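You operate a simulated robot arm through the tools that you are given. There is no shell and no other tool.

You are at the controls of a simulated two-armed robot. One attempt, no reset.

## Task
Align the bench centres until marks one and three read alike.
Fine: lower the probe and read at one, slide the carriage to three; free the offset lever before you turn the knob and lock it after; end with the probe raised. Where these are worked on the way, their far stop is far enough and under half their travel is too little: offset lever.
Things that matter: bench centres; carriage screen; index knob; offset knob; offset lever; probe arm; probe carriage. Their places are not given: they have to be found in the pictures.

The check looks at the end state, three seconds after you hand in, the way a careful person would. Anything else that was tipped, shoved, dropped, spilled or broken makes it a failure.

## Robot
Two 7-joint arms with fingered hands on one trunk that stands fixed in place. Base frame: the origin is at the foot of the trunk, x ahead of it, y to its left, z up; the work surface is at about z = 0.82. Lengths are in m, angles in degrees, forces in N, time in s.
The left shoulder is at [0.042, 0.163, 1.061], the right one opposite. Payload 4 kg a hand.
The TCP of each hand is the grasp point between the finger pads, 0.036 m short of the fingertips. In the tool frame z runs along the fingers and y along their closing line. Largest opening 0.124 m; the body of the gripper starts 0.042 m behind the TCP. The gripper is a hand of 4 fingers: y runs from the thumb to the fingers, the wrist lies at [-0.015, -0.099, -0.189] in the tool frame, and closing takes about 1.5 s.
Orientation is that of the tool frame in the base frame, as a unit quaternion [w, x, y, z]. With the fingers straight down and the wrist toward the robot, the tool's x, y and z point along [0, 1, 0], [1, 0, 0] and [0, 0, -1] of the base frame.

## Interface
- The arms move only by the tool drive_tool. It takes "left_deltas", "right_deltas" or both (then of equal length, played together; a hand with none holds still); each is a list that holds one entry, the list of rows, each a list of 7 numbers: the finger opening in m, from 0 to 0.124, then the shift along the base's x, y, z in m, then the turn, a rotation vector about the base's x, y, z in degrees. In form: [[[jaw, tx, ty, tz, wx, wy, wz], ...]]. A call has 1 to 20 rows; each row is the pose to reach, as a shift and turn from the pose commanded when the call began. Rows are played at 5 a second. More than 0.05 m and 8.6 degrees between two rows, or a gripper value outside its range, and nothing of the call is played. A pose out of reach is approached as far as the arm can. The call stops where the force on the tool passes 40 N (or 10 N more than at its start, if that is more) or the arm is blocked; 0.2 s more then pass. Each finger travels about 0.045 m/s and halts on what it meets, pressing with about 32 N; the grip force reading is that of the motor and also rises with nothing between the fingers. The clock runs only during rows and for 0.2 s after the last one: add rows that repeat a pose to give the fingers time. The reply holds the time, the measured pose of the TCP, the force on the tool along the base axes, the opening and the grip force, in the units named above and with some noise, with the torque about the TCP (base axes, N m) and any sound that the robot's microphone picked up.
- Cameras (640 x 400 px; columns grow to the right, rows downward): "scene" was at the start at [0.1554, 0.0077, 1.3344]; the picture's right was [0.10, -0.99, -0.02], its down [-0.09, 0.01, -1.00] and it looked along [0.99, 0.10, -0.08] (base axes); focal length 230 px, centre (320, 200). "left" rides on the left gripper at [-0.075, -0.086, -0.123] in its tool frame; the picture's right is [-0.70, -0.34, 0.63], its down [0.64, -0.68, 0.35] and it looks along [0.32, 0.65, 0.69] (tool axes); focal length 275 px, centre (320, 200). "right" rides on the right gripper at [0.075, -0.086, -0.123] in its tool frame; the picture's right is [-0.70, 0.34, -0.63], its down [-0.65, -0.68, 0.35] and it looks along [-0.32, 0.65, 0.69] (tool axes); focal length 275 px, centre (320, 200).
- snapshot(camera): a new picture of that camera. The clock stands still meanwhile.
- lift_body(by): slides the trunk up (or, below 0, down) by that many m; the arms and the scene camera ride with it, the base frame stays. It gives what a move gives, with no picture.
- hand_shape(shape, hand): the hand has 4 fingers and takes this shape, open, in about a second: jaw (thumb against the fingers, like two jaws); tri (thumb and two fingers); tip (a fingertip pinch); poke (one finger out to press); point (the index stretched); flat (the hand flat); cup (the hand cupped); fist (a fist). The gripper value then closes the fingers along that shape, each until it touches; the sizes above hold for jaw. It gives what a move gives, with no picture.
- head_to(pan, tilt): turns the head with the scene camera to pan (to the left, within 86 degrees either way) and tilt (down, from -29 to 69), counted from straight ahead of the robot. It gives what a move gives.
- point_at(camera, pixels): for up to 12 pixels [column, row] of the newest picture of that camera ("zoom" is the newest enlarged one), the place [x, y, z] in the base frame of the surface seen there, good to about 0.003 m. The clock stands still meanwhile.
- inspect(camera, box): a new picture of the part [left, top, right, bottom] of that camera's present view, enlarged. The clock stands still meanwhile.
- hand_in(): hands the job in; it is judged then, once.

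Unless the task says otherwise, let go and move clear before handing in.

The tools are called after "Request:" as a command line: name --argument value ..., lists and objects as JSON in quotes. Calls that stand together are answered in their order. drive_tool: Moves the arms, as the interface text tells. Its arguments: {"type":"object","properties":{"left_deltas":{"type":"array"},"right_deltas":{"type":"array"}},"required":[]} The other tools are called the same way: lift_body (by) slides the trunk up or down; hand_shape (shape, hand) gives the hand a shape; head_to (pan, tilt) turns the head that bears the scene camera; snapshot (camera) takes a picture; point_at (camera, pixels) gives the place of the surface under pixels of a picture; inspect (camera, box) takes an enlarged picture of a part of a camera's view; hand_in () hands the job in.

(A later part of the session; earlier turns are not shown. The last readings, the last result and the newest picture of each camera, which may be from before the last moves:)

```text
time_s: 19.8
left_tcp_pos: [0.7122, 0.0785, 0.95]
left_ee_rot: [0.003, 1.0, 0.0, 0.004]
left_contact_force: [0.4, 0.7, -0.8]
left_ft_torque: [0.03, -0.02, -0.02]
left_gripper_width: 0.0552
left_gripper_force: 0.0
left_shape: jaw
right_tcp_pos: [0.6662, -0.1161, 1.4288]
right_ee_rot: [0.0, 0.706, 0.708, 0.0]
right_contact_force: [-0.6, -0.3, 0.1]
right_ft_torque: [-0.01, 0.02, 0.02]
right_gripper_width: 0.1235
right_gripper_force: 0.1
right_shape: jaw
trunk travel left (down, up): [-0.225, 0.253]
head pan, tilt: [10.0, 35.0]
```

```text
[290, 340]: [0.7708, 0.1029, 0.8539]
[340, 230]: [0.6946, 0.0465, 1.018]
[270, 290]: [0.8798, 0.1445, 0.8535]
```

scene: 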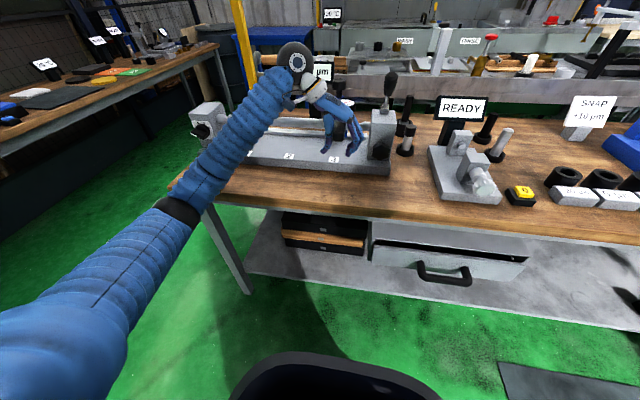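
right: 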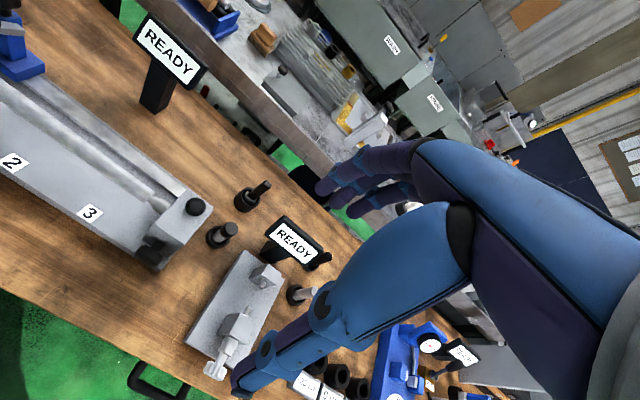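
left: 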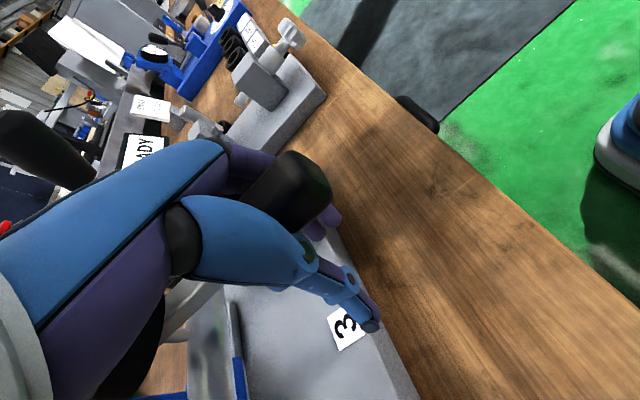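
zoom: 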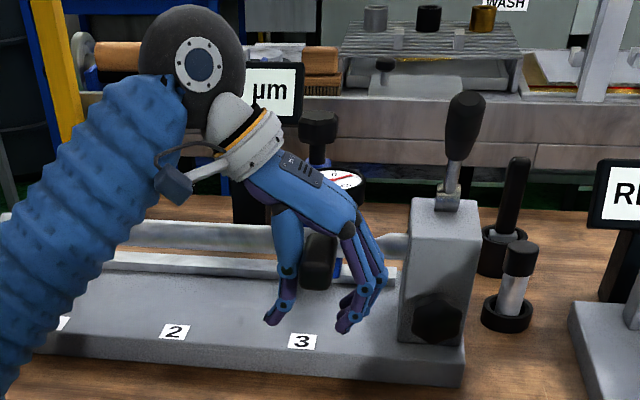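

The call was refused for one too-long step, so I repeat it with smaller steps.

Request:
drive_tool --left_deltas '[[[0.055, 0, 0.008, 0, 0, 0, 0], [0.055, 0, 0.014, 0, 0, 0, 0], [0.055, 0, 0.019, 0, 0, 0, 0], [0.055, 0, 0.019, 0, 0, 0, 0], [0.075, 0, 0.009, 0.0, 0, 0, 0], [0.09, 0, 0.009, 0.02, 0, 0, 0], [0.09, 0, 0.009, 0.05, 0, 0, 0], [0.09, 0, 0.009, 0.09, 0, 0, 0], [0.09, 0, 0.009, 0.13, 0, 0, 0], [0.09, -0.01, 0.025, 0.16, 0, 0, 0], [0.09, -0.02, 0.05, 0.18, 0, 0, 0], [0.09, -0.03, 0.08, 0.2, 0, 0, 0], [0.09, -0.04, 0.12, 0.2, 0, 0, 0], [0.09, -0.05, 0.16, 0.2, 0, 0, 0], [0.09, -0.06, 0.2, 0.2, 0, 0, 0], [0.09, -0.06, 0.24, 0.2, 0, 0, 0], [0.09, -0.06, 0.28, 0.2, 0, 0, 0], [0.09, -0.06, 0.32, 0.2, 0, 0, 0]]]'

Request:
snapshot --camera "scene"

Request:
inspect --camera "scene" --box '[260, 40, 420, 180]'

Request:
inspect --camera "right" --box '[0, 60, 340, 300]'

```text
time_s: 23.6
left_tcp_pos: [0.6537, 0.399, 1.1495]
left_ee_rot: [0.004, 1.0, -0.001, 0.003]
left_contact_force: [-0.6, 0.2, 0.5]
left_ft_torque: [-0.04, -0.01, -0.04]
left_gripper_width: 0.0899
left_gripper_force: 0.1
left_shape: jaw
right_tcp_pos: [0.6654, -0.1161, 1.4299]
right_ee_rot: [0.0, 0.707, 0.707, 0.0]
right_contact_force: [0.0, 0.6, 0.3]
right_ft_torque: [-0.05, -0.01, -0.01]
right_gripper_width: 0.1239
right_gripper_force: 0.0
right_shape: jaw
trunk travel left (down, up): [-0.225, 0.253]
head pan, tilt: [10.0, 35.0]
```

```text
taken
```

scene: 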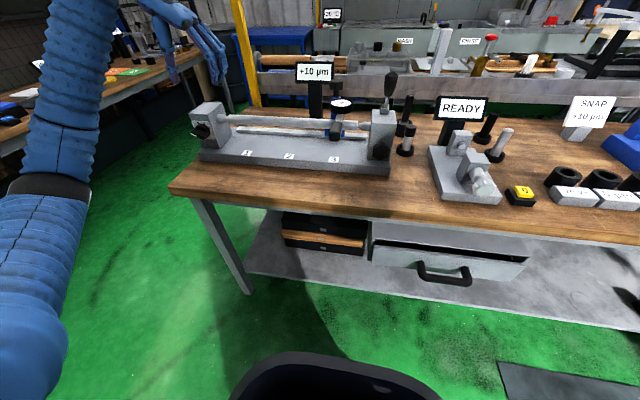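

```text
2.86 times, centred on (340, 110) of scene
```

zoom: 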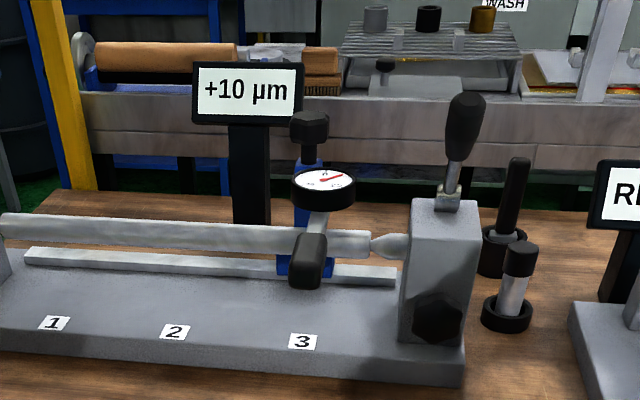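

```text
1.67 times, centred on (170, 180) of right
```

zoom: 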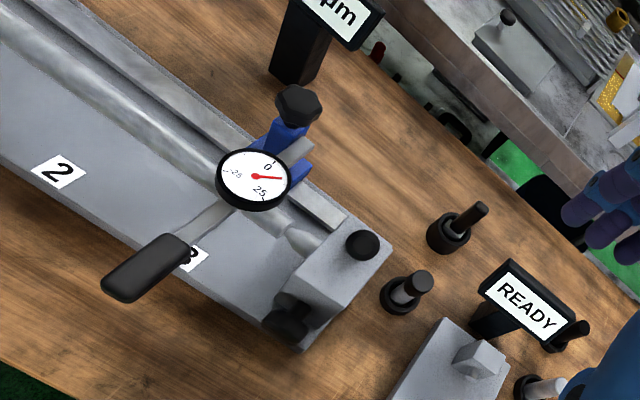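

At mark 3 the screen reads +10 µm against 0 at mark 1, so the tailstock needs its offset corrected. I measure the lever and the knob precisely.

Request:
point_at --camera "scene" --pixels '[[389, 75], [390, 82], [390, 90], [388, 96], [386, 103], [384, 109], [388, 73], [393, 80], [386, 82], [376, 120], [393, 120], [388, 112]]'

Request:
inspect --camera "scene" --box '[350, 60, 420, 180]'

Request:
point_at --camera "zoom" --pixels '[[350, 290], [320, 300], [345, 270], [350, 320], [365, 300], [325, 285], [365, 280], [345, 300]]'

Request:
inspect --camera "right" --box '[120, 160, 240, 280]'

```text
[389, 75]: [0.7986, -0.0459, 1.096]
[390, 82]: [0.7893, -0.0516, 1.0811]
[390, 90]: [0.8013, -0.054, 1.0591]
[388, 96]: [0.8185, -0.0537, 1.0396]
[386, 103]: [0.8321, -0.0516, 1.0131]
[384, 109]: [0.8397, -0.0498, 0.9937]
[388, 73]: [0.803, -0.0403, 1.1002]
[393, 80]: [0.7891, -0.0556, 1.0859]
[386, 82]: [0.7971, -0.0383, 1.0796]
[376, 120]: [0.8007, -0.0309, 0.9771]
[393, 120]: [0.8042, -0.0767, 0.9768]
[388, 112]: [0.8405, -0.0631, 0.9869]
```

```text
3.33 times, centred on (385, 120) of scene
```

zoom: 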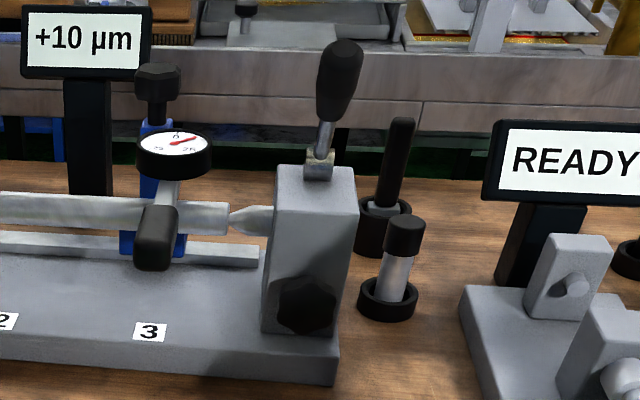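

```text
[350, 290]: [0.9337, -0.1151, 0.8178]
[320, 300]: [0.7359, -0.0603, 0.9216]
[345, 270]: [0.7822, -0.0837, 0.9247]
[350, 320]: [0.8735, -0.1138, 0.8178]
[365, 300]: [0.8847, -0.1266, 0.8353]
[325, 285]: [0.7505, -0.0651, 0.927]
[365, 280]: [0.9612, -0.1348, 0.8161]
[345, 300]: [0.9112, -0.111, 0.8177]
```

```text
3.33 times, centred on (180, 220) of right
```

zoom: 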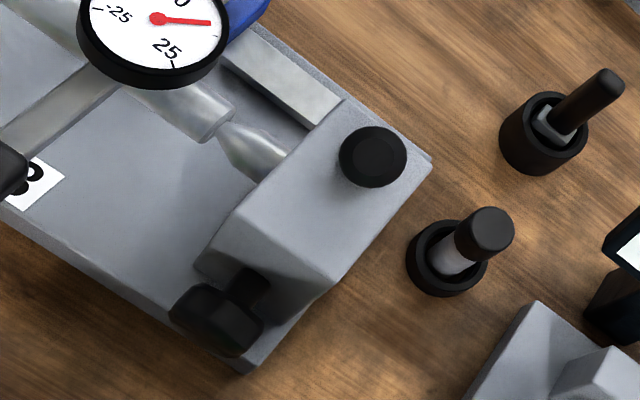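

The lever leans toward the robot: pivot about [0.842,-0.05,0.995], tip [0.80,-0.045,1.10]. I bring the open right hand above it to straddle it.

Request:
drive_tool --right_deltas '[[[0.12, 0.02, 0.012, -0.02, 0, 0, 0], [0.11, 0.045, 0.024, -0.04, 0, 0, 0], [0.1, 0.07, 0.036, -0.06, 0, 0, 0], [0.1, 0.095, 0.048, -0.08, 0, 0, 0], [0.1, 0.12, 0.06, -0.1, 0, 0, 0], [0.1, 0.139, 0.068, -0.13, 0, 0, 0], [0.1, 0.139, 0.068, -0.16, 0, 0, 0], [0.1, 0.139, 0.068, -0.19, 0, 0, 0], [0.1, 0.139, 0.068, -0.22, 0, 0, 0], [0.1, 0.139, 0.068, -0.22, 0, 0, 0]]]'

Request:
snapshot --camera "right"

Request:
inspect --camera "scene" --box '[290, 0, 470, 180]'

```text
time_s: 25.8
left_tcp_pos: [0.6539, 0.3988, 1.1481]
left_ee_rot: [0.004, 1.0, -0.001, 0.005]
left_contact_force: [1.1, 0.0, 0.2]
left_ft_torque: [-0.03, -0.02, 0.02]
left_gripper_width: 0.09
left_gripper_force: 0.1
left_shape: jaw
right_tcp_pos: [0.8034, -0.0492, 1.2087]
right_ee_rot: [0.0, 0.706, 0.708, 0.001]
right_contact_force: [0.5, 0.3, 0.2]
right_ft_torque: [0.03, 0.0, -0.02]
right_gripper_width: 0.1002
right_gripper_force: 0.0
right_shape: jaw
trunk travel left (down, up): [-0.225, 0.253]
head pan, tilt: [10.0, 35.0]
```

```text
taken
```

right: 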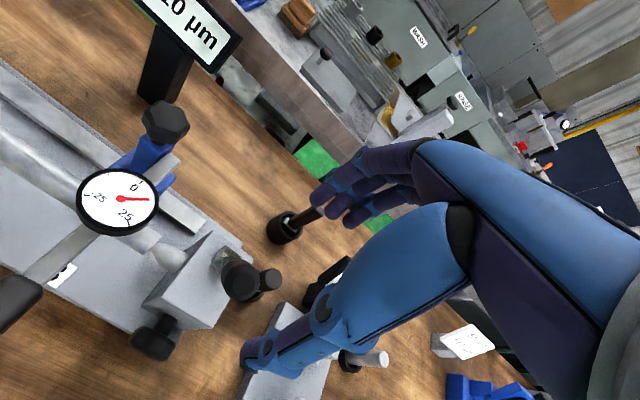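

```text
2.22 times, centred on (380, 90) of scene
```

zoom: 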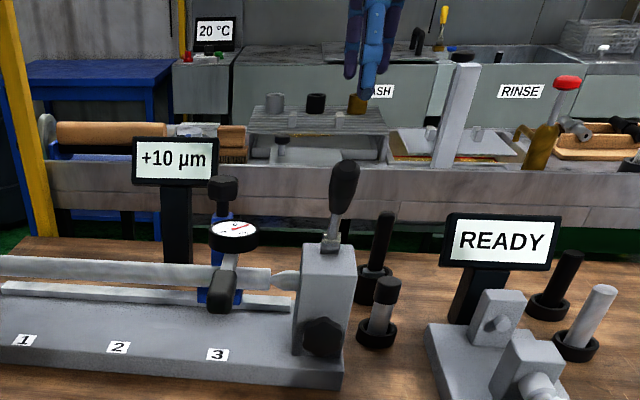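

The lever top at right cam (240,282) lies directly under the grasp point. I descend to straddle it.

Request:
drive_tool --right_deltas '[[[0.1, 0.002, 0, -0.03, 0, 0, 0], [0.1, 0.002, 0, -0.06, 0, 0, 0], [0.1, 0.002, 0, -0.085, 0, 0, 0], [0.1, 0.002, 0, -0.11, 0, 0, 0], [0.08, 0.002, 0, -0.112, 0, 0, 0], [0.07, 0.002, 0, -0.112, 0, 0, 0]]]'

Request:
snapshot --camera "right"

Request:
inspect --camera "scene" --box '[290, 0, 470, 180]'

```text
time_s: 27.2
left_tcp_pos: [0.6538, 0.3979, 1.1483]
left_ee_rot: [0.004, 1.0, -0.001, 0.005]
left_contact_force: [-0.3, 0.0, -0.2]
left_ft_torque: [0.03, -0.04, -0.01]
left_gripper_width: 0.0897
left_gripper_force: 0.1
left_shape: jaw
right_tcp_pos: [0.8056, -0.0486, 1.0973]
right_ee_rot: [0.0, 0.706, 0.708, 0.0]
right_contact_force: [-1.3, -0.2, 1.5]
right_ft_torque: [-0.02, 0.0, -0.01]
right_gripper_width: 0.0716
right_gripper_force: 0.0
right_shape: jaw
trunk travel left (down, up): [-0.225, 0.253]
head pan, tilt: [10.0, 35.0]
```

```text
taken
```

right: 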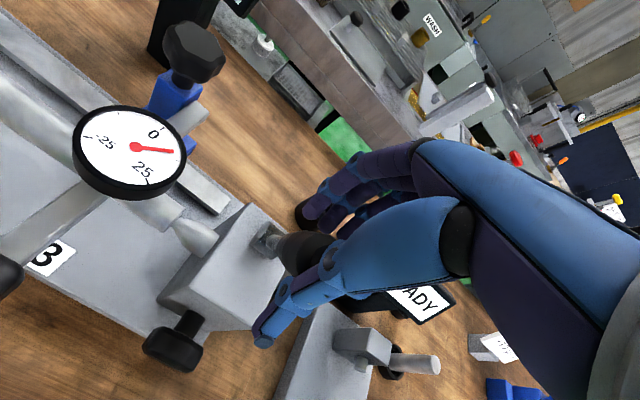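

```text
2.22 times, centred on (380, 90) of scene
```

zoom: 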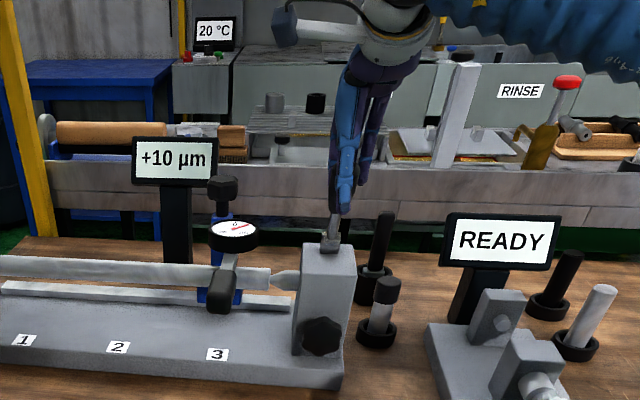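

The hand straddles the lever with the thumb on the robot side. I push the lever away (+x) in small steps.

Request:
drive_tool --right_deltas '[[[0.07, 0.012, 0, 0.002, 0, 0, 0], [0.07, 0.024, 0, 0.004, 0, 0, 0], [0.07, 0.036, 0, 0.006, 0, 0, 0], [0.07, 0.048, 0, 0.006, 0, 0, 0], [0.07, 0.06, 0, 0.005, 0, 0, 0], [0.07, 0.07, 0, 0.003, 0, 0, 0], [0.07, 0.08, 0, 0, 0, 0, 0]]]'

Request:
snapshot --camera "right"

Request:
inspect --camera "scene" --box '[290, 0, 470, 180]'

```text
time_s: 28.8
left_tcp_pos: [0.6536, 0.3988, 1.1483]
left_ee_rot: [0.003, 1.0, 0.0, 0.005]
left_contact_force: [-0.3, 0.9, 0.1]
left_ft_torque: [-0.01, -0.01, -0.03]
left_gripper_width: 0.0897
left_gripper_force: 0.0
left_shape: jaw
right_tcp_pos: [0.8872, -0.0478, 1.0964]
right_ee_rot: [0.0, 0.707, 0.707, 0.001]
right_contact_force: [-0.3, -0.3, 0.4]
right_ft_torque: [0.01, 0.04, -0.04]
right_gripper_width: 0.0712
right_gripper_force: 0.0
right_shape: jaw
trunk travel left (down, up): [-0.225, 0.253]
head pan, tilt: [10.0, 35.0]
```

```text
taken
```

right: 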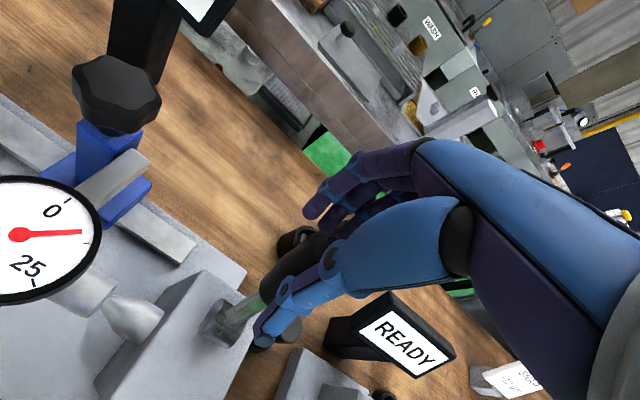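

```text
2.22 times, centred on (380, 90) of scene
```

zoom: 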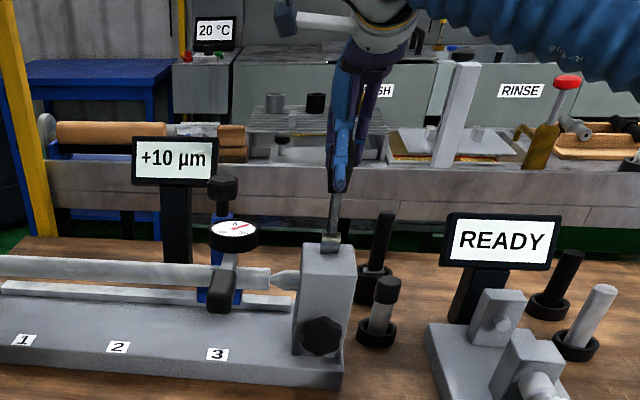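

The lever moves easily and now tilts away. I continue until its far stop.

Request:
drive_tool --right_deltas '[[[0.07, 0.01, 0, -0.003, 0, 0, 0], [0.07, 0.02, 0, -0.006, 0, 0, 0], [0.07, 0.03, 0, -0.01, 0, 0, 0], [0.07, 0.038, 0, -0.014, 0, 0, 0], [0.07, 0.046, 0, -0.018, 0, 0, 0]]]'

Request:
snapshot --camera "right"

Request:
inspect --camera "scene" --box '[290, 0, 470, 180]'

```text
time_s: 29.9
left_tcp_pos: [0.6505, 0.3984, 1.1499]
left_ee_rot: [0.003, 1.0, -0.001, 0.006]
left_contact_force: [0.3, 0.2, -0.2]
left_ft_torque: [-0.03, 0.0, 0.02]
left_gripper_width: 0.0899
left_gripper_force: 0.1
left_shape: jaw
right_tcp_pos: [0.9211, -0.046, 1.0901]
right_ee_rot: [0.0, 0.706, 0.709, 0.004]
right_contact_force: [-35.7, -2.3, 16.8]
right_ft_torque: [0.03, 0.89, 0.12]
right_gripper_width: 0.079
right_gripper_force: 0.0
right_shape: jaw
trunk travel left (down, up): [-0.225, 0.253]
head pan, tilt: [10.0, 35.0]
stopped in row 5 (right hand): the force on the tool passed its limit at 42 N (the readings are from after the stop); the commanded pose is now the measured one
```

```text
taken
```

right: 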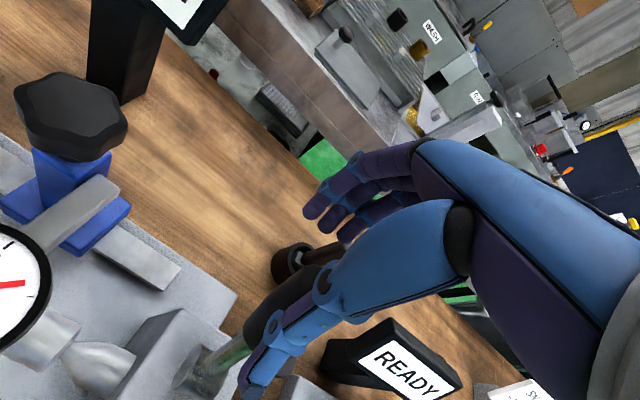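

```text
2.22 times, centred on (380, 90) of scene
```

zoom: 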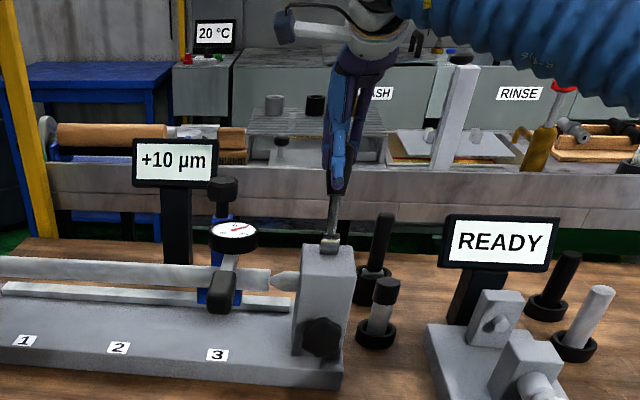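

The lever reached its far stop (42 N) and points away now. I open, lift clear, draw the right hand back, and check the lever stays free.

Request:
drive_tool --right_deltas '[[[0.09, -0.01, 0, 0.005, 0, 0, 0], [0.11, -0.01, 0, 0.005, 0, 0, 0], [0.11, -0.01, 0, 0.03, 0, 0, 0], [0.11, -0.01, 0, 0.07, 0, 0, 0], [0.11, -0.01, 0, 0.11, 0, 0, 0], [0.11, -0.05, -0.01, 0.13, 0, 0, 0], [0.11, -0.09, -0.02, 0.13, 0, 0, 0], [0.11, -0.13, -0.03, 0.13, 0, 0, 0], [0.11, -0.17, -0.05, 0.12, 0, 0, 0], [0.11, -0.21, -0.06, 0.11, 0, 0, 0], [0.11, -0.25, -0.07, 0.1, 0, 0, 0], [0.11, -0.29, -0.08, 0.09, 0, 0, 0]]]'

Request:
snapshot --camera "scene"

Request:
inspect --camera "scene" --box '[350, 60, 420, 180]'

Request:
snapshot --camera "right"

```text
time_s: 32.5
left_tcp_pos: [0.6531, 0.3982, 1.1485]
left_ee_rot: [0.003, 1.0, 0.0, 0.004]
left_contact_force: [0.2, 0.0, 0.3]
left_ft_torque: [-0.03, -0.04, -0.02]
left_gripper_width: 0.0898
left_gripper_force: 0.1
left_shape: jaw
right_tcp_pos: [0.6338, -0.1289, 1.1747]
right_ee_rot: [0.0, 0.706, 0.708, 0.002]
right_contact_force: [0.2, -0.1, 0.7]
right_ft_torque: [-0.03, 0.0, 0.03]
right_gripper_width: 0.1099
right_gripper_force: 0.0
right_shape: jaw
trunk travel left (down, up): [-0.225, 0.253]
head pan, tilt: [10.0, 35.0]
```

```text
taken
```

scene: 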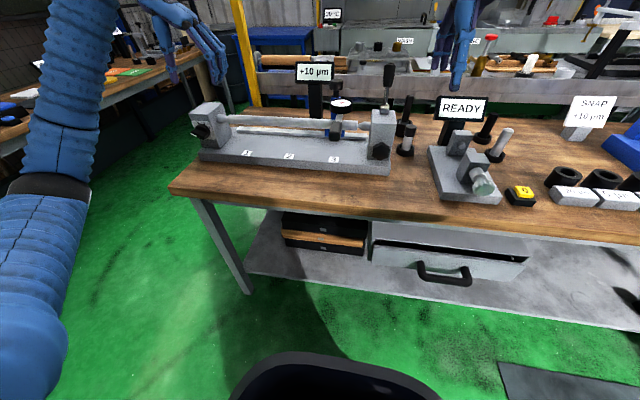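

```text
3.33 times, centred on (385, 120) of scene
```

zoom: 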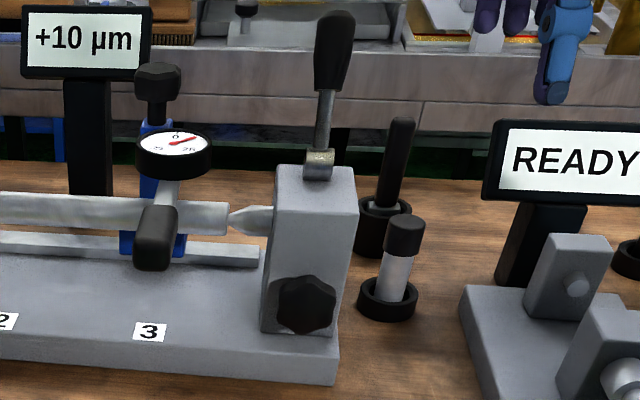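

```text
taken
```

right: 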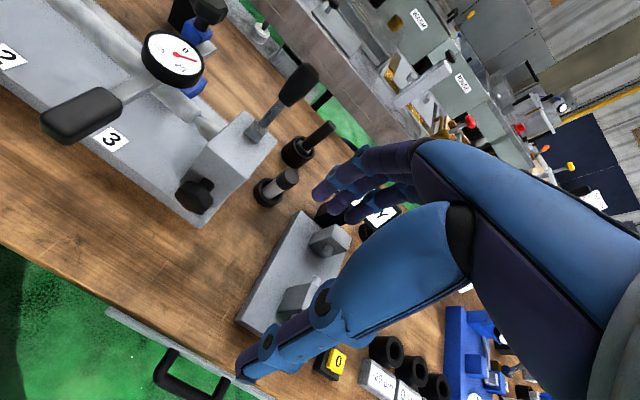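

The lever now points away and stays free, and the screen still reads +10 µm. I measure the knob from the right camera, then rotate the right hand to point forward.

Request:
point_at --camera "right" --pixels '[[195, 197], [187, 200], [203, 203], [188, 188], [208, 185], [213, 180], [205, 215], [190, 208], [180, 195], [225, 160], [110, 137]]'

Request:
inspect --camera "right" --box '[140, 80, 300, 240]'

Request:
drive_tool --right_deltas '[[[0.11, 0, 0, 0, -4.62, -4.62, 4.62], [0.11, 0, 0, 0, -9.24, -9.24, 9.24], [0.11, 0, 0, 0, -13.86, -13.86, 13.86], [0.11, 0, 0, 0, -18.48, -18.48, 18.48], [0.11, 0, 0, 0, -23.1, -23.1, 23.1], [0.11, 0, 0, 0, -27.72, -27.72, 27.72], [0.11, 0, 0, 0, -32.34, -32.34, 32.34], [0.11, 0, 0, 0, -36.96, -36.96, 36.96], [0.11, 0, 0, 0, -41.58, -41.58, 41.58], [0.11, 0, 0, 0, -46.2, -46.2, 46.2], [0.11, 0, 0, 0, -50.82, -50.82, 50.82], [0.11, 0, 0, 0, -55.44, -55.44, 55.44], [0.11, 0, 0, 0, -60.06, -60.06, 60.06], [0.11, 0, 0, 0, -64.68, -64.68, 64.68], [0.11, 0, 0, 0, -69.28, -69.28, 69.28], [0.11, 0, 0, 0, -69.28, -69.28, 69.28]]]'

Request:
snapshot --camera "scene"

Request:
snapshot --camera "right"

```text
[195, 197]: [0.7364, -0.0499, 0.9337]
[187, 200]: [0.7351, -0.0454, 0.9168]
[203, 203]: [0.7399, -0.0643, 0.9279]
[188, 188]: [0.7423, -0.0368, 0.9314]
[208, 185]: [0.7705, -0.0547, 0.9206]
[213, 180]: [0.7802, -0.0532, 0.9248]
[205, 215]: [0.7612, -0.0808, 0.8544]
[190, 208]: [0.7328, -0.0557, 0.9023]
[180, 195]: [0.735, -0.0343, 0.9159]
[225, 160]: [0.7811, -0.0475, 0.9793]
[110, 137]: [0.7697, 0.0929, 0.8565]
```

```text
2.50 times, centred on (220, 160) of right
```

zoom: 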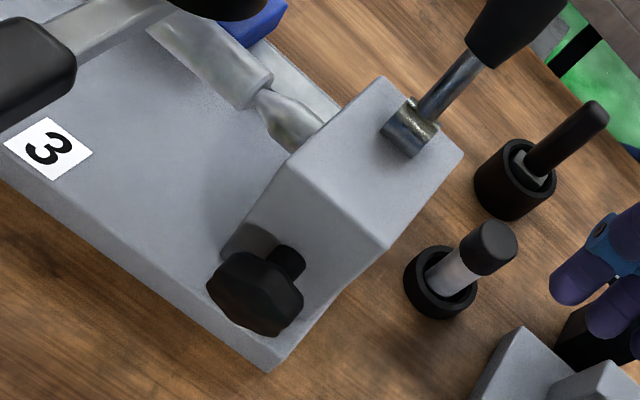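

```text
time_s: 35.9
left_tcp_pos: [0.6539, 0.3987, 1.148]
left_ee_rot: [0.003, 1.0, -0.001, 0.004]
left_contact_force: [-0.2, -1.0, 0.1]
left_ft_torque: [0.01, 0.0, 0.01]
left_gripper_width: 0.0898
left_gripper_force: 0.0
left_shape: jaw
right_tcp_pos: [0.6366, -0.1269, 1.1746]
right_ee_rot: [0.691, 0.026, 0.722, 0.001]
right_contact_force: [-0.2, -0.4, -0.3]
right_ft_torque: [0.0, 0.01, -0.03]
right_gripper_width: 0.1101
right_gripper_force: 0.0
right_shape: jaw
right hand out of reach, approached as far as the arm can: row 15, 16
trunk travel left (down, up): [-0.225, 0.253]
head pan, tilt: [10.0, 35.0]
```

```text
taken
```

scene: 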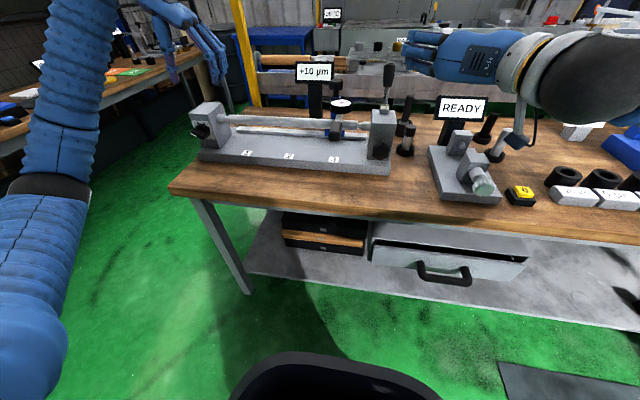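

```text
taken
```

right: 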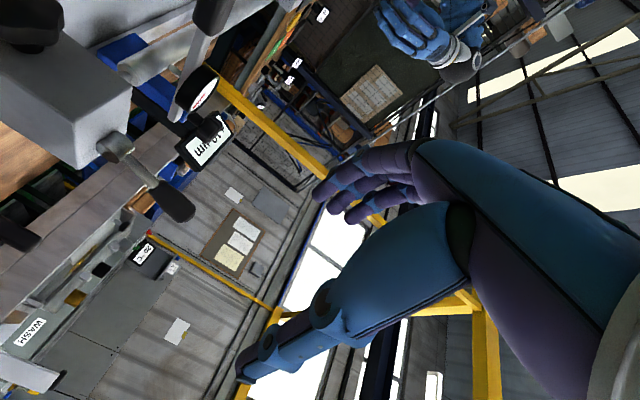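

The hand now points forward (quaternion near [0.707,0,0.707,0]). The knob's hub is about [0.735..0.755, -0.052, 0.920]. I move the hand in front of the knob, still short of it.

Request:
drive_tool --right_deltas '[[[0.1, 0, 0.02, -0.02, 0, 0, 0], [0.1, 0, 0.04, -0.05, 0, 0, 0], [0.1, 0, 0.06, -0.08, 0, 0, 0], [0.1, 0, 0.075, -0.11, 0, 0, 0], [0.1, 0.005, 0.075, -0.14, 0, 0, 0], [0.1, 0.01, 0.075, -0.17, 0, 0, 0], [0.1, 0.01, 0.075, -0.2, 0, 0, 0], [0.1, 0.01, 0.075, -0.23, 0, 0, 0], [0.1, 0.01, 0.075, -0.254, 0, 0, 0], [0.1, 0.01, 0.075, -0.254, 0, 0, 0]]]'

Request:
snapshot --camera "right"

Request:
snapshot --camera "scene"

```text
time_s: 38.1
left_tcp_pos: [0.6539, 0.3977, 1.1475]
left_ee_rot: [0.003, 1.0, 0.0, 0.004]
left_contact_force: [0.2, -0.1, -0.1]
left_ft_torque: [0.04, 0.0, 0.0]
left_gripper_width: 0.0899
left_gripper_force: 0.0
left_shape: jaw
right_tcp_pos: [0.6342, -0.1083, 1.1595]
right_ee_rot: [0.689, 0.027, 0.724, -0.001]
right_contact_force: [0.0, 0.8, -0.2]
right_ft_torque: [-0.02, 0.0, -0.01]
right_gripper_width: 0.1005
right_gripper_force: 0.1
right_shape: jaw
right hand out of reach, approached as far as the arm can: row 1, 2, 3, 4, 5, 6, 7, 8, 9, 10
trunk travel left (down, up): [-0.225, 0.253]
head pan, tilt: [10.0, 35.0]
```

```text
taken
```

right: 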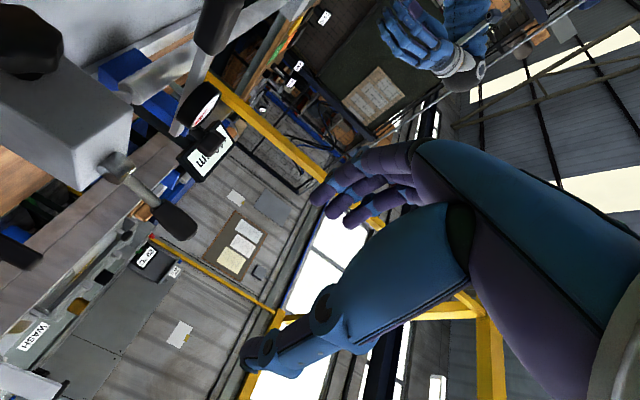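

```text
taken
```

scene: 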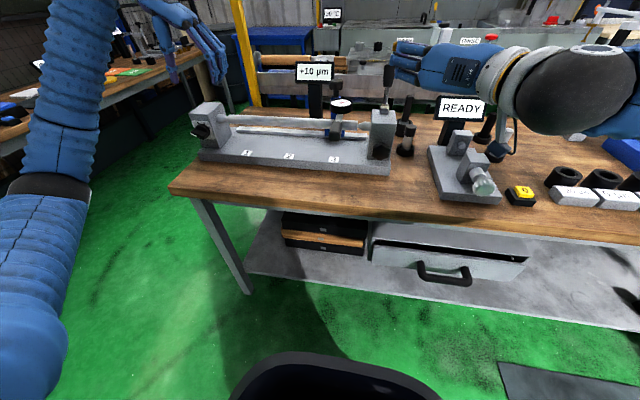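

The arm could not follow in this pose (probably too folded near the body). I try moving forward first, at height.

Request:
drive_tool --right_deltas '[[[0.1, 0.02, 0.0, 0, 0, 0, 0], [0.1, 0.04, 0.0, 0, 0, 0, 0], [0.1, 0.06, 0.0, 0, 0, 0, 0], [0.1, 0.07, 0.0, -0.02, 0, 0, 0], [0.1, 0.07, 0.0, -0.04, 0, 0, 0], [0.1, 0.07, 0.0, -0.04, 0, 0, 0]]]'

```text
time_s: 39.5
left_tcp_pos: [0.6541, 0.3982, 1.1478]
left_ee_rot: [0.003, 1.0, -0.001, 0.005]
left_contact_force: [0.6, -0.1, -0.6]
left_ft_torque: [0.01, 0.01, -0.01]
left_gripper_width: 0.09
left_gripper_force: 0.1
left_shape: jaw
right_tcp_pos: [0.6984, -0.1176, 1.1732]
right_ee_rot: [0.688, 0.027, 0.725, -0.003]
right_contact_force: [0.7, 0.3, -0.9]
right_ft_torque: [0.0, 0.02, 0.06]
right_gripper_width: 0.1002
right_gripper_force: 0.2
right_shape: jaw
right hand out of reach, approached as far as the arm can: row 1, 2, 3, 4, 5, 6
trunk travel left (down, up): [-0.225, 0.253]
head pan, tilt: [10.0, 35.0]
```

Still limited in y and z. I try rolling the hand so that the thumb/wrist side goes up (about base x), which should suit the arm better.

Request:
drive_tool --right_deltas '[[[0.1, 0, 0.0, 0, -8, 0, 0], [0.1, 0, 0.0, 0, -16, 0, 0], [0.1, 0, 0.0, 0, -24, 0, 0], [0.1, 0, 0.0, 0, -32, 0, 0], [0.1, 0, 0.0, 0, -40, 0, 0], [0.1, 0, 0.0, 0, -48, 0, 0], [0.1, 0, 0.02, -0.02, -48, 0, 0], [0.1, 0, 0.04, -0.04, -48, 0, 0], [0.1, 0, 0.06, -0.06, -48, 0, 0], [0.1, 0, 0.06, -0.08, -48, 0, 0]]]'

Request:
snapshot --camera "scene"

```text
time_s: 41.7
left_tcp_pos: [0.6553, 0.3971, 1.1479]
left_ee_rot: [0.002, 1.0, -0.001, 0.003]
left_contact_force: [-0.7, -0.7, -0.2]
left_ft_torque: [0.04, -0.01, 0.0]
left_gripper_width: 0.0899
left_gripper_force: 0.0
left_shape: jaw
right_tcp_pos: [0.6972, -0.0436, 1.0863]
right_ee_rot: [0.643, -0.253, 0.661, -0.293]
right_contact_force: [-0.3, 0.3, -1.3]
right_ft_torque: [-0.04, -0.03, 0.03]
right_gripper_width: 0.1001
right_gripper_force: 0.1
right_shape: jaw
right hand out of reach, approached as far as the arm can: row 5, 6, 7, 8, 9, 10
trunk travel left (down, up): [-0.225, 0.253]
head pan, tilt: [10.0, 35.0]
```

```text
taken
```

scene: 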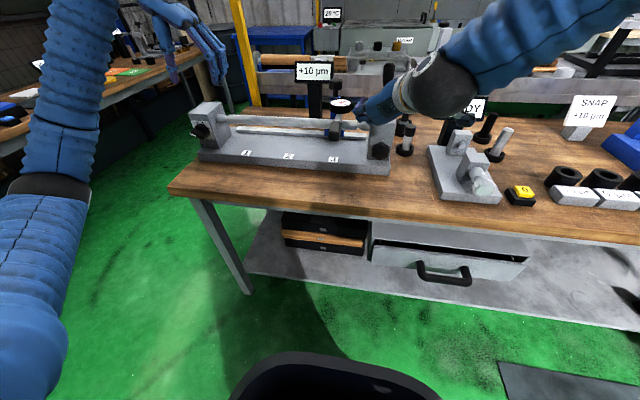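

That roll works much better: the hand reached [0.697,-0.044,1.086]. I back off slightly in x and go down toward the knob height.

Request:
drive_tool --right_deltas '[[[0.1, -0.01, 0.0, -0.02, 0, 0, 0], [0.1, -0.02, 0.0, -0.04, 0, 0, 0], [0.1, -0.03, 0.0, -0.06, 0, 0, 0], [0.1, -0.03, 0.0, -0.08, 0, 0, 0], [0.1, -0.03, 0.0, -0.1, 0, 0, 0], [0.1, -0.03, 0.0, -0.12, 0, 0, 0], [0.1, -0.03, -0.005, -0.14, 0, 0, 0], [0.1, -0.03, -0.008, -0.166, 0, 0, 0], [0.1, -0.03, -0.008, -0.166, 0, 0, 0]]]'

Request:
snapshot --camera "scene"

Request:
snapshot --camera "right"

```text
time_s: 43.7
left_tcp_pos: [0.6536, 0.398, 1.1491]
left_ee_rot: [0.004, 1.0, -0.001, 0.004]
left_contact_force: [0.2, 0.4, 0.2]
left_ft_torque: [0.0, -0.03, 0.03]
left_gripper_width: 0.09
left_gripper_force: 0.1
left_shape: jaw
right_tcp_pos: [0.6647, -0.0429, 0.9799]
right_ee_rot: [0.638, -0.255, 0.663, -0.298]
right_contact_force: [-0.2, 0.6, -0.9]
right_ft_torque: [-0.01, 0.0, -0.02]
right_gripper_width: 0.1001
right_gripper_force: 0.0
right_shape: jaw
right hand out of reach, approached as far as the arm can: row 6, 7, 8, 9
trunk travel left (down, up): [-0.225, 0.253]
head pan, tilt: [10.0, 35.0]
```

```text
taken
```

scene: 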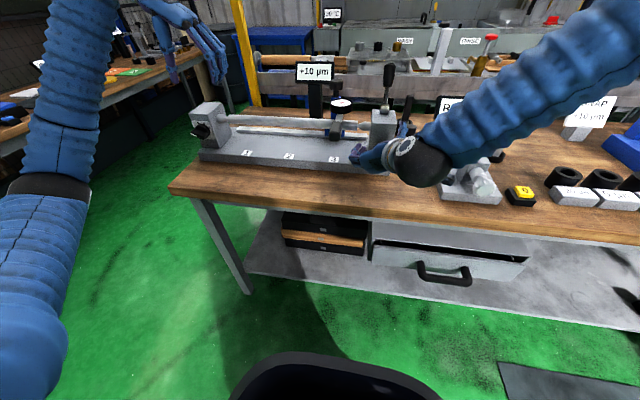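

```text
taken
```

right: 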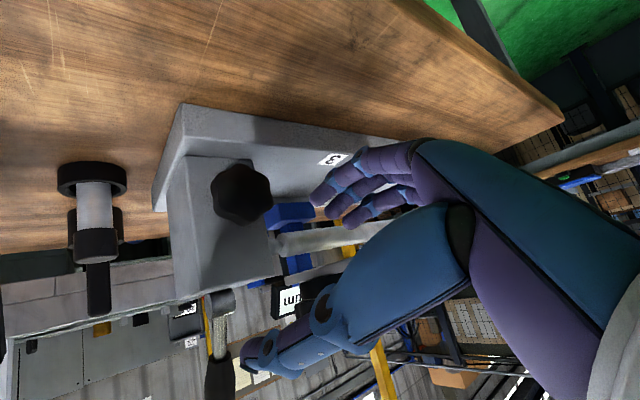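

The hand is limited at z≈0.98 by the arm's reach in this pose. I lower the trunk by 0.06 so the whole arm drops to knob height.

Request:
lift_body --by -0.06

Request:
snapshot --camera "scene"

Request:
snapshot --camera "right"

```text
time_s: 44.7
left_tcp_pos: [0.6522, 0.3983, 1.0902]
left_ee_rot: [0.004, 1.0, -0.001, 0.005]
left_contact_force: [-0.5, 0.2, 0.4]
left_ft_torque: [-0.02, -0.01, 0.03]
left_gripper_width: 0.0899
left_gripper_force: 0.0
left_shape: jaw
right_tcp_pos: [0.6645, -0.0418, 0.921]
right_ee_rot: [0.642, -0.255, 0.66, -0.295]
right_contact_force: [0.2, -0.5, 0.7]
right_ft_torque: [-0.01, 0.0, 0.0]
right_gripper_width: 0.1001
right_gripper_force: 0.1
right_shape: jaw
trunk travel left (down, up): [-0.165, 0.313]
head pan, tilt: [10.0, 35.0]
```

```text
taken
```

scene: 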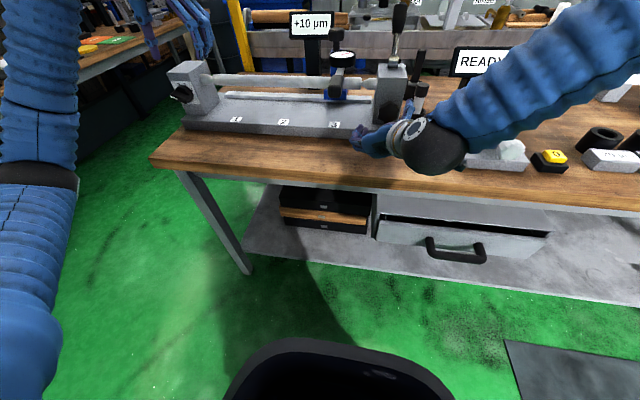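

```text
taken
```

right: 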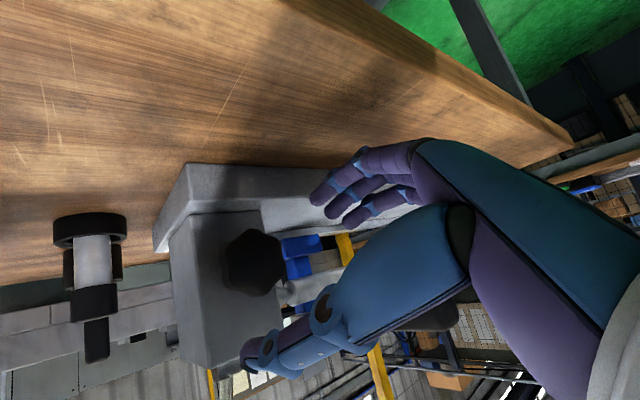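

The hand is at knob height. I measure the knob once more from here before moving onto it.

Request:
point_at --camera "right" --pixels '[[253, 262], [240, 250], [265, 250], [245, 280], [230, 265], [275, 240], [272, 275], [200, 300], [255, 235]]'

Request:
inspect --camera "right" --box '[150, 160, 330, 380]'

Request:
inspect --camera "scene" --box '[280, 0, 460, 180]'

```text
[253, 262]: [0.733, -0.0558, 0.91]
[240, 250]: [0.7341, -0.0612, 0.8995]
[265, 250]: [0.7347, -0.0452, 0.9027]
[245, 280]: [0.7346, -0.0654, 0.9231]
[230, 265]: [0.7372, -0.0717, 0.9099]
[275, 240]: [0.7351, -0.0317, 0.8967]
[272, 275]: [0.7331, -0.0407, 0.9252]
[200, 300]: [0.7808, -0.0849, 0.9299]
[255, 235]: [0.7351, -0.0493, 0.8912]
```

```text
1.82 times, centred on (240, 270) of right
```

zoom: 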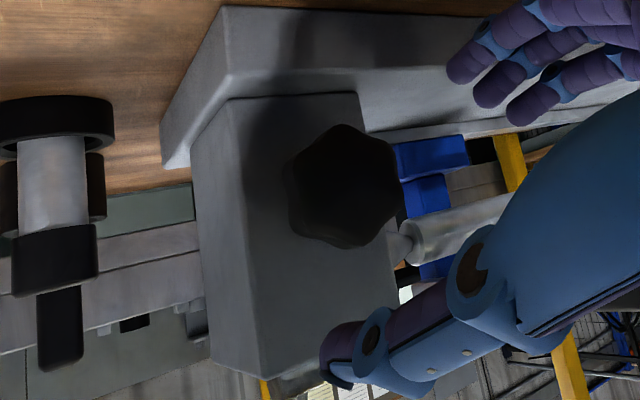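

```text
2.22 times, centred on (370, 90) of scene
```

zoom: 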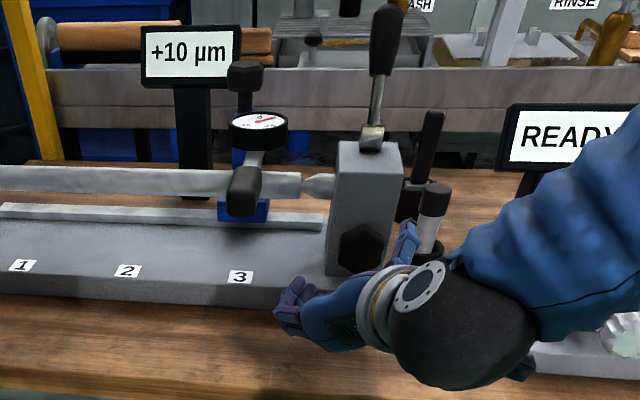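

The knob centre is about [0.734..0.757, -0.0555, 0.911], about 0.046 across. To gain slack at this reach limit, I raise the hand slightly and lower the trunk a bit more.

Request:
drive_tool --right_deltas '[[[0.09, 0, -0.005, 0.02, 0, 0, 0], [0.085, 0.0, -0.012, 0.05, 0, 0, 0], [0.085, 0.0, -0.012, 0.05, 0, 0, 0]]]'

Request:
lift_body --by -0.06

Request:
snapshot --camera "right"

```text
time_s: 45.5
left_tcp_pos: [0.6548, 0.399, 1.0886]
left_ee_rot: [0.003, 1.0, -0.001, 0.004]
left_contact_force: [-0.4, -0.3, 0.3]
left_ft_torque: [0.02, 0.0, 0.0]
left_gripper_width: 0.09
left_gripper_force: 0.0
left_shape: jaw
right_tcp_pos: [0.6666, -0.0536, 0.969]
right_ee_rot: [0.641, -0.258, 0.66, -0.295]
right_contact_force: [0.3, -1.0, -0.2]
right_ft_torque: [-0.01, 0.02, -0.01]
right_gripper_width: 0.0848
right_gripper_force: 0.0
right_shape: jaw
trunk travel left (down, up): [-0.165, 0.313]
head pan, tilt: [10.0, 35.0]
```

```text
time_s: 46.5
left_tcp_pos: [0.6528, 0.3997, 1.0289]
left_ee_rot: [0.004, 1.0, -0.001, 0.006]
left_contact_force: [-0.7, -0.5, 0.5]
left_ft_torque: [0.02, -0.02, 0.0]
left_gripper_width: 0.0898
left_gripper_force: 0.0
left_shape: jaw
right_tcp_pos: [0.6649, -0.0534, 0.9099]
right_ee_rot: [0.644, -0.254, 0.659, -0.294]
right_contact_force: [-0.6, 0.2, 0.1]
right_ft_torque: [0.01, 0.04, 0.01]
right_gripper_width: 0.085
right_gripper_force: 0.0
right_shape: jaw
trunk travel left (down, up): [-0.105, 0.373]
head pan, tilt: [10.0, 35.0]
```

```text
taken
```

right: 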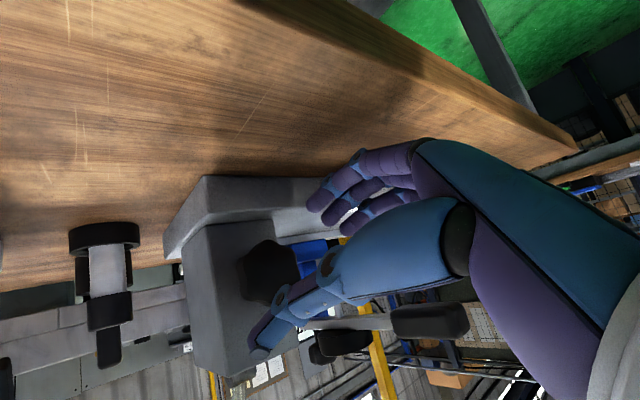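

The hand is aligned with the knob axis. I move forward so the fingertips straddle the knob, fingers not yet closed.

Request:
drive_tool --right_deltas '[[[0.08, 0.01, 0, 0.003, 0, 0, 0], [0.08, 0.02, 0, 0.003, 0, 0, 0], [0.08, 0.03, -0.001, 0.003, 0, 0, 0], [0.08, 0.04, -0.002, 0.003, 0, 0, 0], [0.08, 0.05, -0.002, 0.003, 0, 0, 0], [0.08, 0.06, -0.002, 0.003, 0, 0, 0], [0.08, 0.06, -0.002, 0.003, 0, 0, 0]]]'

Request:
snapshot --camera "right"

Request:
inspect --camera "scene" --box '[280, 0, 460, 180]'

```text
time_s: 48.1
left_tcp_pos: [0.6528, 0.3991, 1.0274]
left_ee_rot: [0.003, 1.0, -0.002, 0.005]
left_contact_force: [-0.2, -0.2, 0.4]
left_ft_torque: [0.0, 0.03, -0.03]
left_gripper_width: 0.0896
left_gripper_force: 0.0
left_shape: jaw
right_tcp_pos: [0.7253, -0.0542, 0.9113]
right_ee_rot: [0.643, -0.252, 0.661, -0.293]
right_contact_force: [-1.2, 0.6, 0.1]
right_ft_torque: [-0.01, -0.01, 0.02]
right_gripper_width: 0.0803
right_gripper_force: 0.0
right_shape: jaw
trunk travel left (down, up): [-0.105, 0.373]
head pan, tilt: [10.0, 35.0]
```

```text
taken
```

right: 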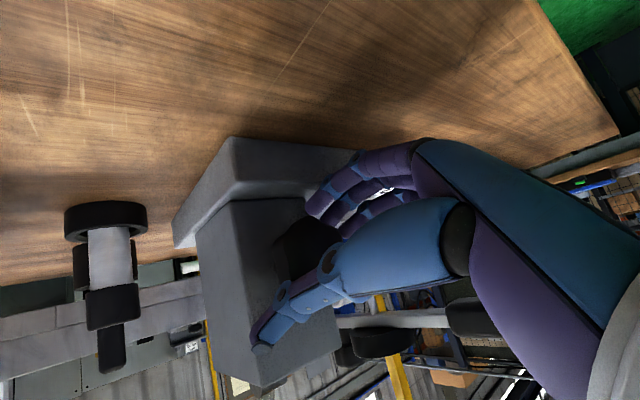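

```text
2.22 times, centred on (370, 90) of scene
```

zoom: 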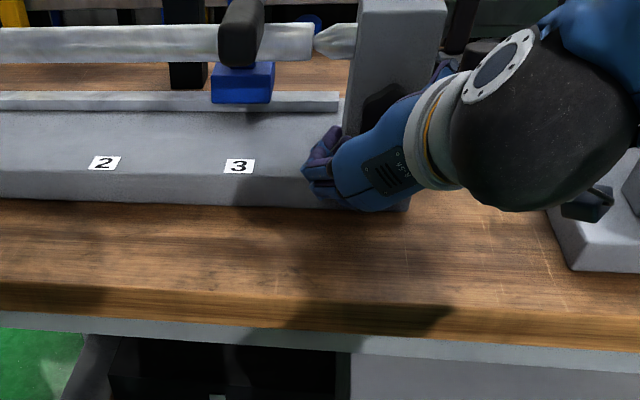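

The knob sits between thumb and fingers (right cam (300,240)). I tilt the head up to see the screen and close on the knob.

Request:
head_to --pan 5 --tilt 18

Request:
drive_tool --right_deltas '[[[0.06, 0, 0, 0, 0, 0, 0], [0.045, 0, 0, 0, 0, 0, 0], [0.035, 0, 0, 0, 0, 0, 0], [0.03, 0, 0, 0, 0, 0, 0], [0.03, 0, 0, 0, 0, 0, 0], [0.03, 0, 0, 0, 0, 0, 0]]]'

Request:
snapshot --camera "scene"

Request:
inspect --camera "scene" --box '[260, 60, 440, 240]'

Request:
inspect --camera "right" --box '[180, 120, 420, 380]'

```text
time_s: 48.9
left_tcp_pos: [0.6538, 0.3976, 1.0285]
left_ee_rot: [0.004, 1.0, -0.002, 0.004]
left_contact_force: [0.3, 0.6, 0.1]
left_ft_torque: [-0.02, -0.04, -0.03]
left_gripper_width: 0.0899
left_gripper_force: 0.0
left_shape: jaw
right_tcp_pos: [0.7255, -0.0542, 0.9113]
right_ee_rot: [0.644, -0.253, 0.66, -0.292]
right_contact_force: [-0.8, 0.3, -0.2]
right_ft_torque: [0.01, 0.01, 0.0]
right_gripper_width: 0.08
right_gripper_force: 0.0
right_shape: jaw
trunk travel left (down, up): [-0.105, 0.373]
head pan, tilt: [5.0, 18.0]
```

```text
time_s: 50.3
left_tcp_pos: [0.6532, 0.3966, 1.0294]
left_ee_rot: [0.003, 1.0, -0.001, 0.004]
left_contact_force: [1.0, 0.1, 0.7]
left_ft_torque: [-0.05, -0.01, 0.01]
left_gripper_width: 0.0898
left_gripper_force: 0.0
left_shape: jaw
right_tcp_pos: [0.7255, -0.0545, 0.9128]
right_ee_rot: [0.644, -0.252, 0.66, -0.293]
right_contact_force: [-3.3, -13.7, 9.3]
right_ft_torque: [0.0, -0.04, -0.1]
right_gripper_width: 0.0722
right_gripper_force: 32.0
right_shape: jaw
trunk travel left (down, up): [-0.105, 0.373]
head pan, tilt: [5.0, 18.0]
```

```text
taken
```

scene: 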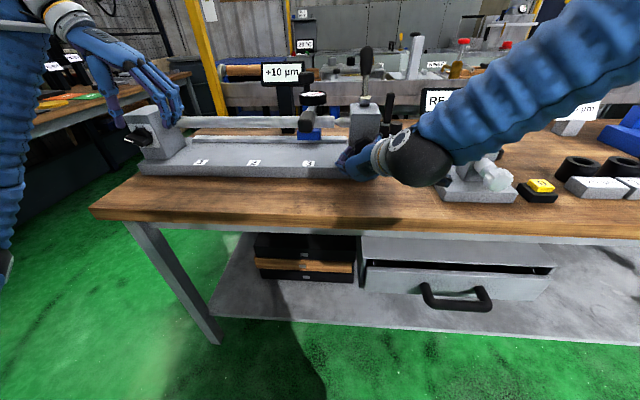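

```text
2.22 times, centred on (350, 150) of scene
```

zoom: 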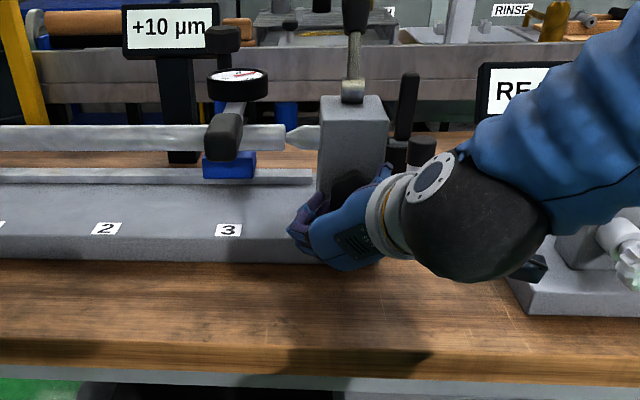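

```text
1.54 times, centred on (300, 250) of right
```

zoom: 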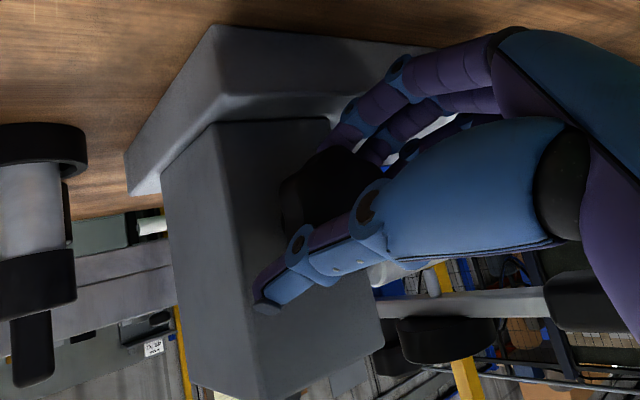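

The grip stopped at 0.072 with a sideways force, so only the fingers touch and not the thumb. I shift the hand along the closing line toward the finger side to centre it.

Request:
drive_tool --right_deltas '[[[0.06, 0, 0.002, -0.002, 0, 0, 0], [0.05, 0, 0.005, -0.004, 0, 0, 0], [0.04, 0, 0.008, -0.006, 0, 0, 0], [0.03, 0, 0.008, -0.006, 0, 0, 0], [0.03, 0, 0.008, -0.006, 0, 0, 0]]]'

Request:
inspect --camera "right" --box '[180, 120, 420, 380]'

Request:
inspect --camera "scene" --box '[300, 80, 420, 200]'

```text
time_s: 51.5
left_tcp_pos: [0.6523, 0.3965, 1.0299]
left_ee_rot: [0.003, 1.0, 0.0, 0.006]
left_contact_force: [0.3, 1.1, -0.7]
left_ft_torque: [-0.03, -0.02, 0.02]
left_gripper_width: 0.0899
left_gripper_force: 0.0
left_shape: jaw
right_tcp_pos: [0.7246, -0.0487, 0.9062]
right_ee_rot: [0.642, -0.253, 0.661, -0.295]
right_contact_force: [-9.4, -30.3, 18.7]
right_ft_torque: [0.04, -0.35, -0.48]
right_gripper_width: 0.0684
right_gripper_force: 31.9
right_shape: jaw
trunk travel left (down, up): [-0.105, 0.373]
head pan, tilt: [5.0, 18.0]
```

```text
1.54 times, centred on (300, 250) of right
```

zoom: 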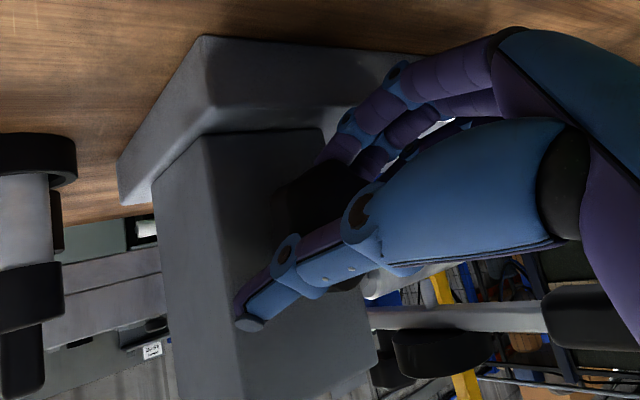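

```text
3.33 times, centred on (360, 140) of scene
```

zoom: 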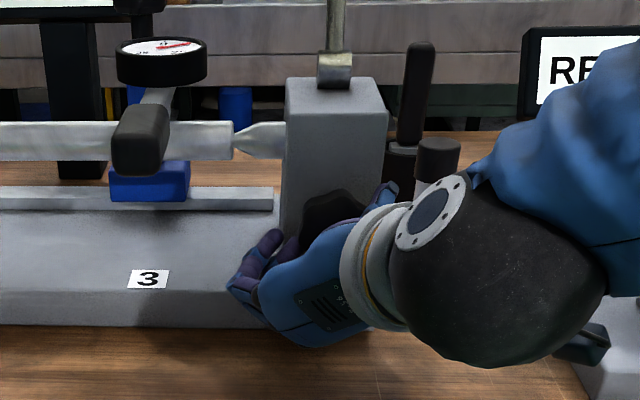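

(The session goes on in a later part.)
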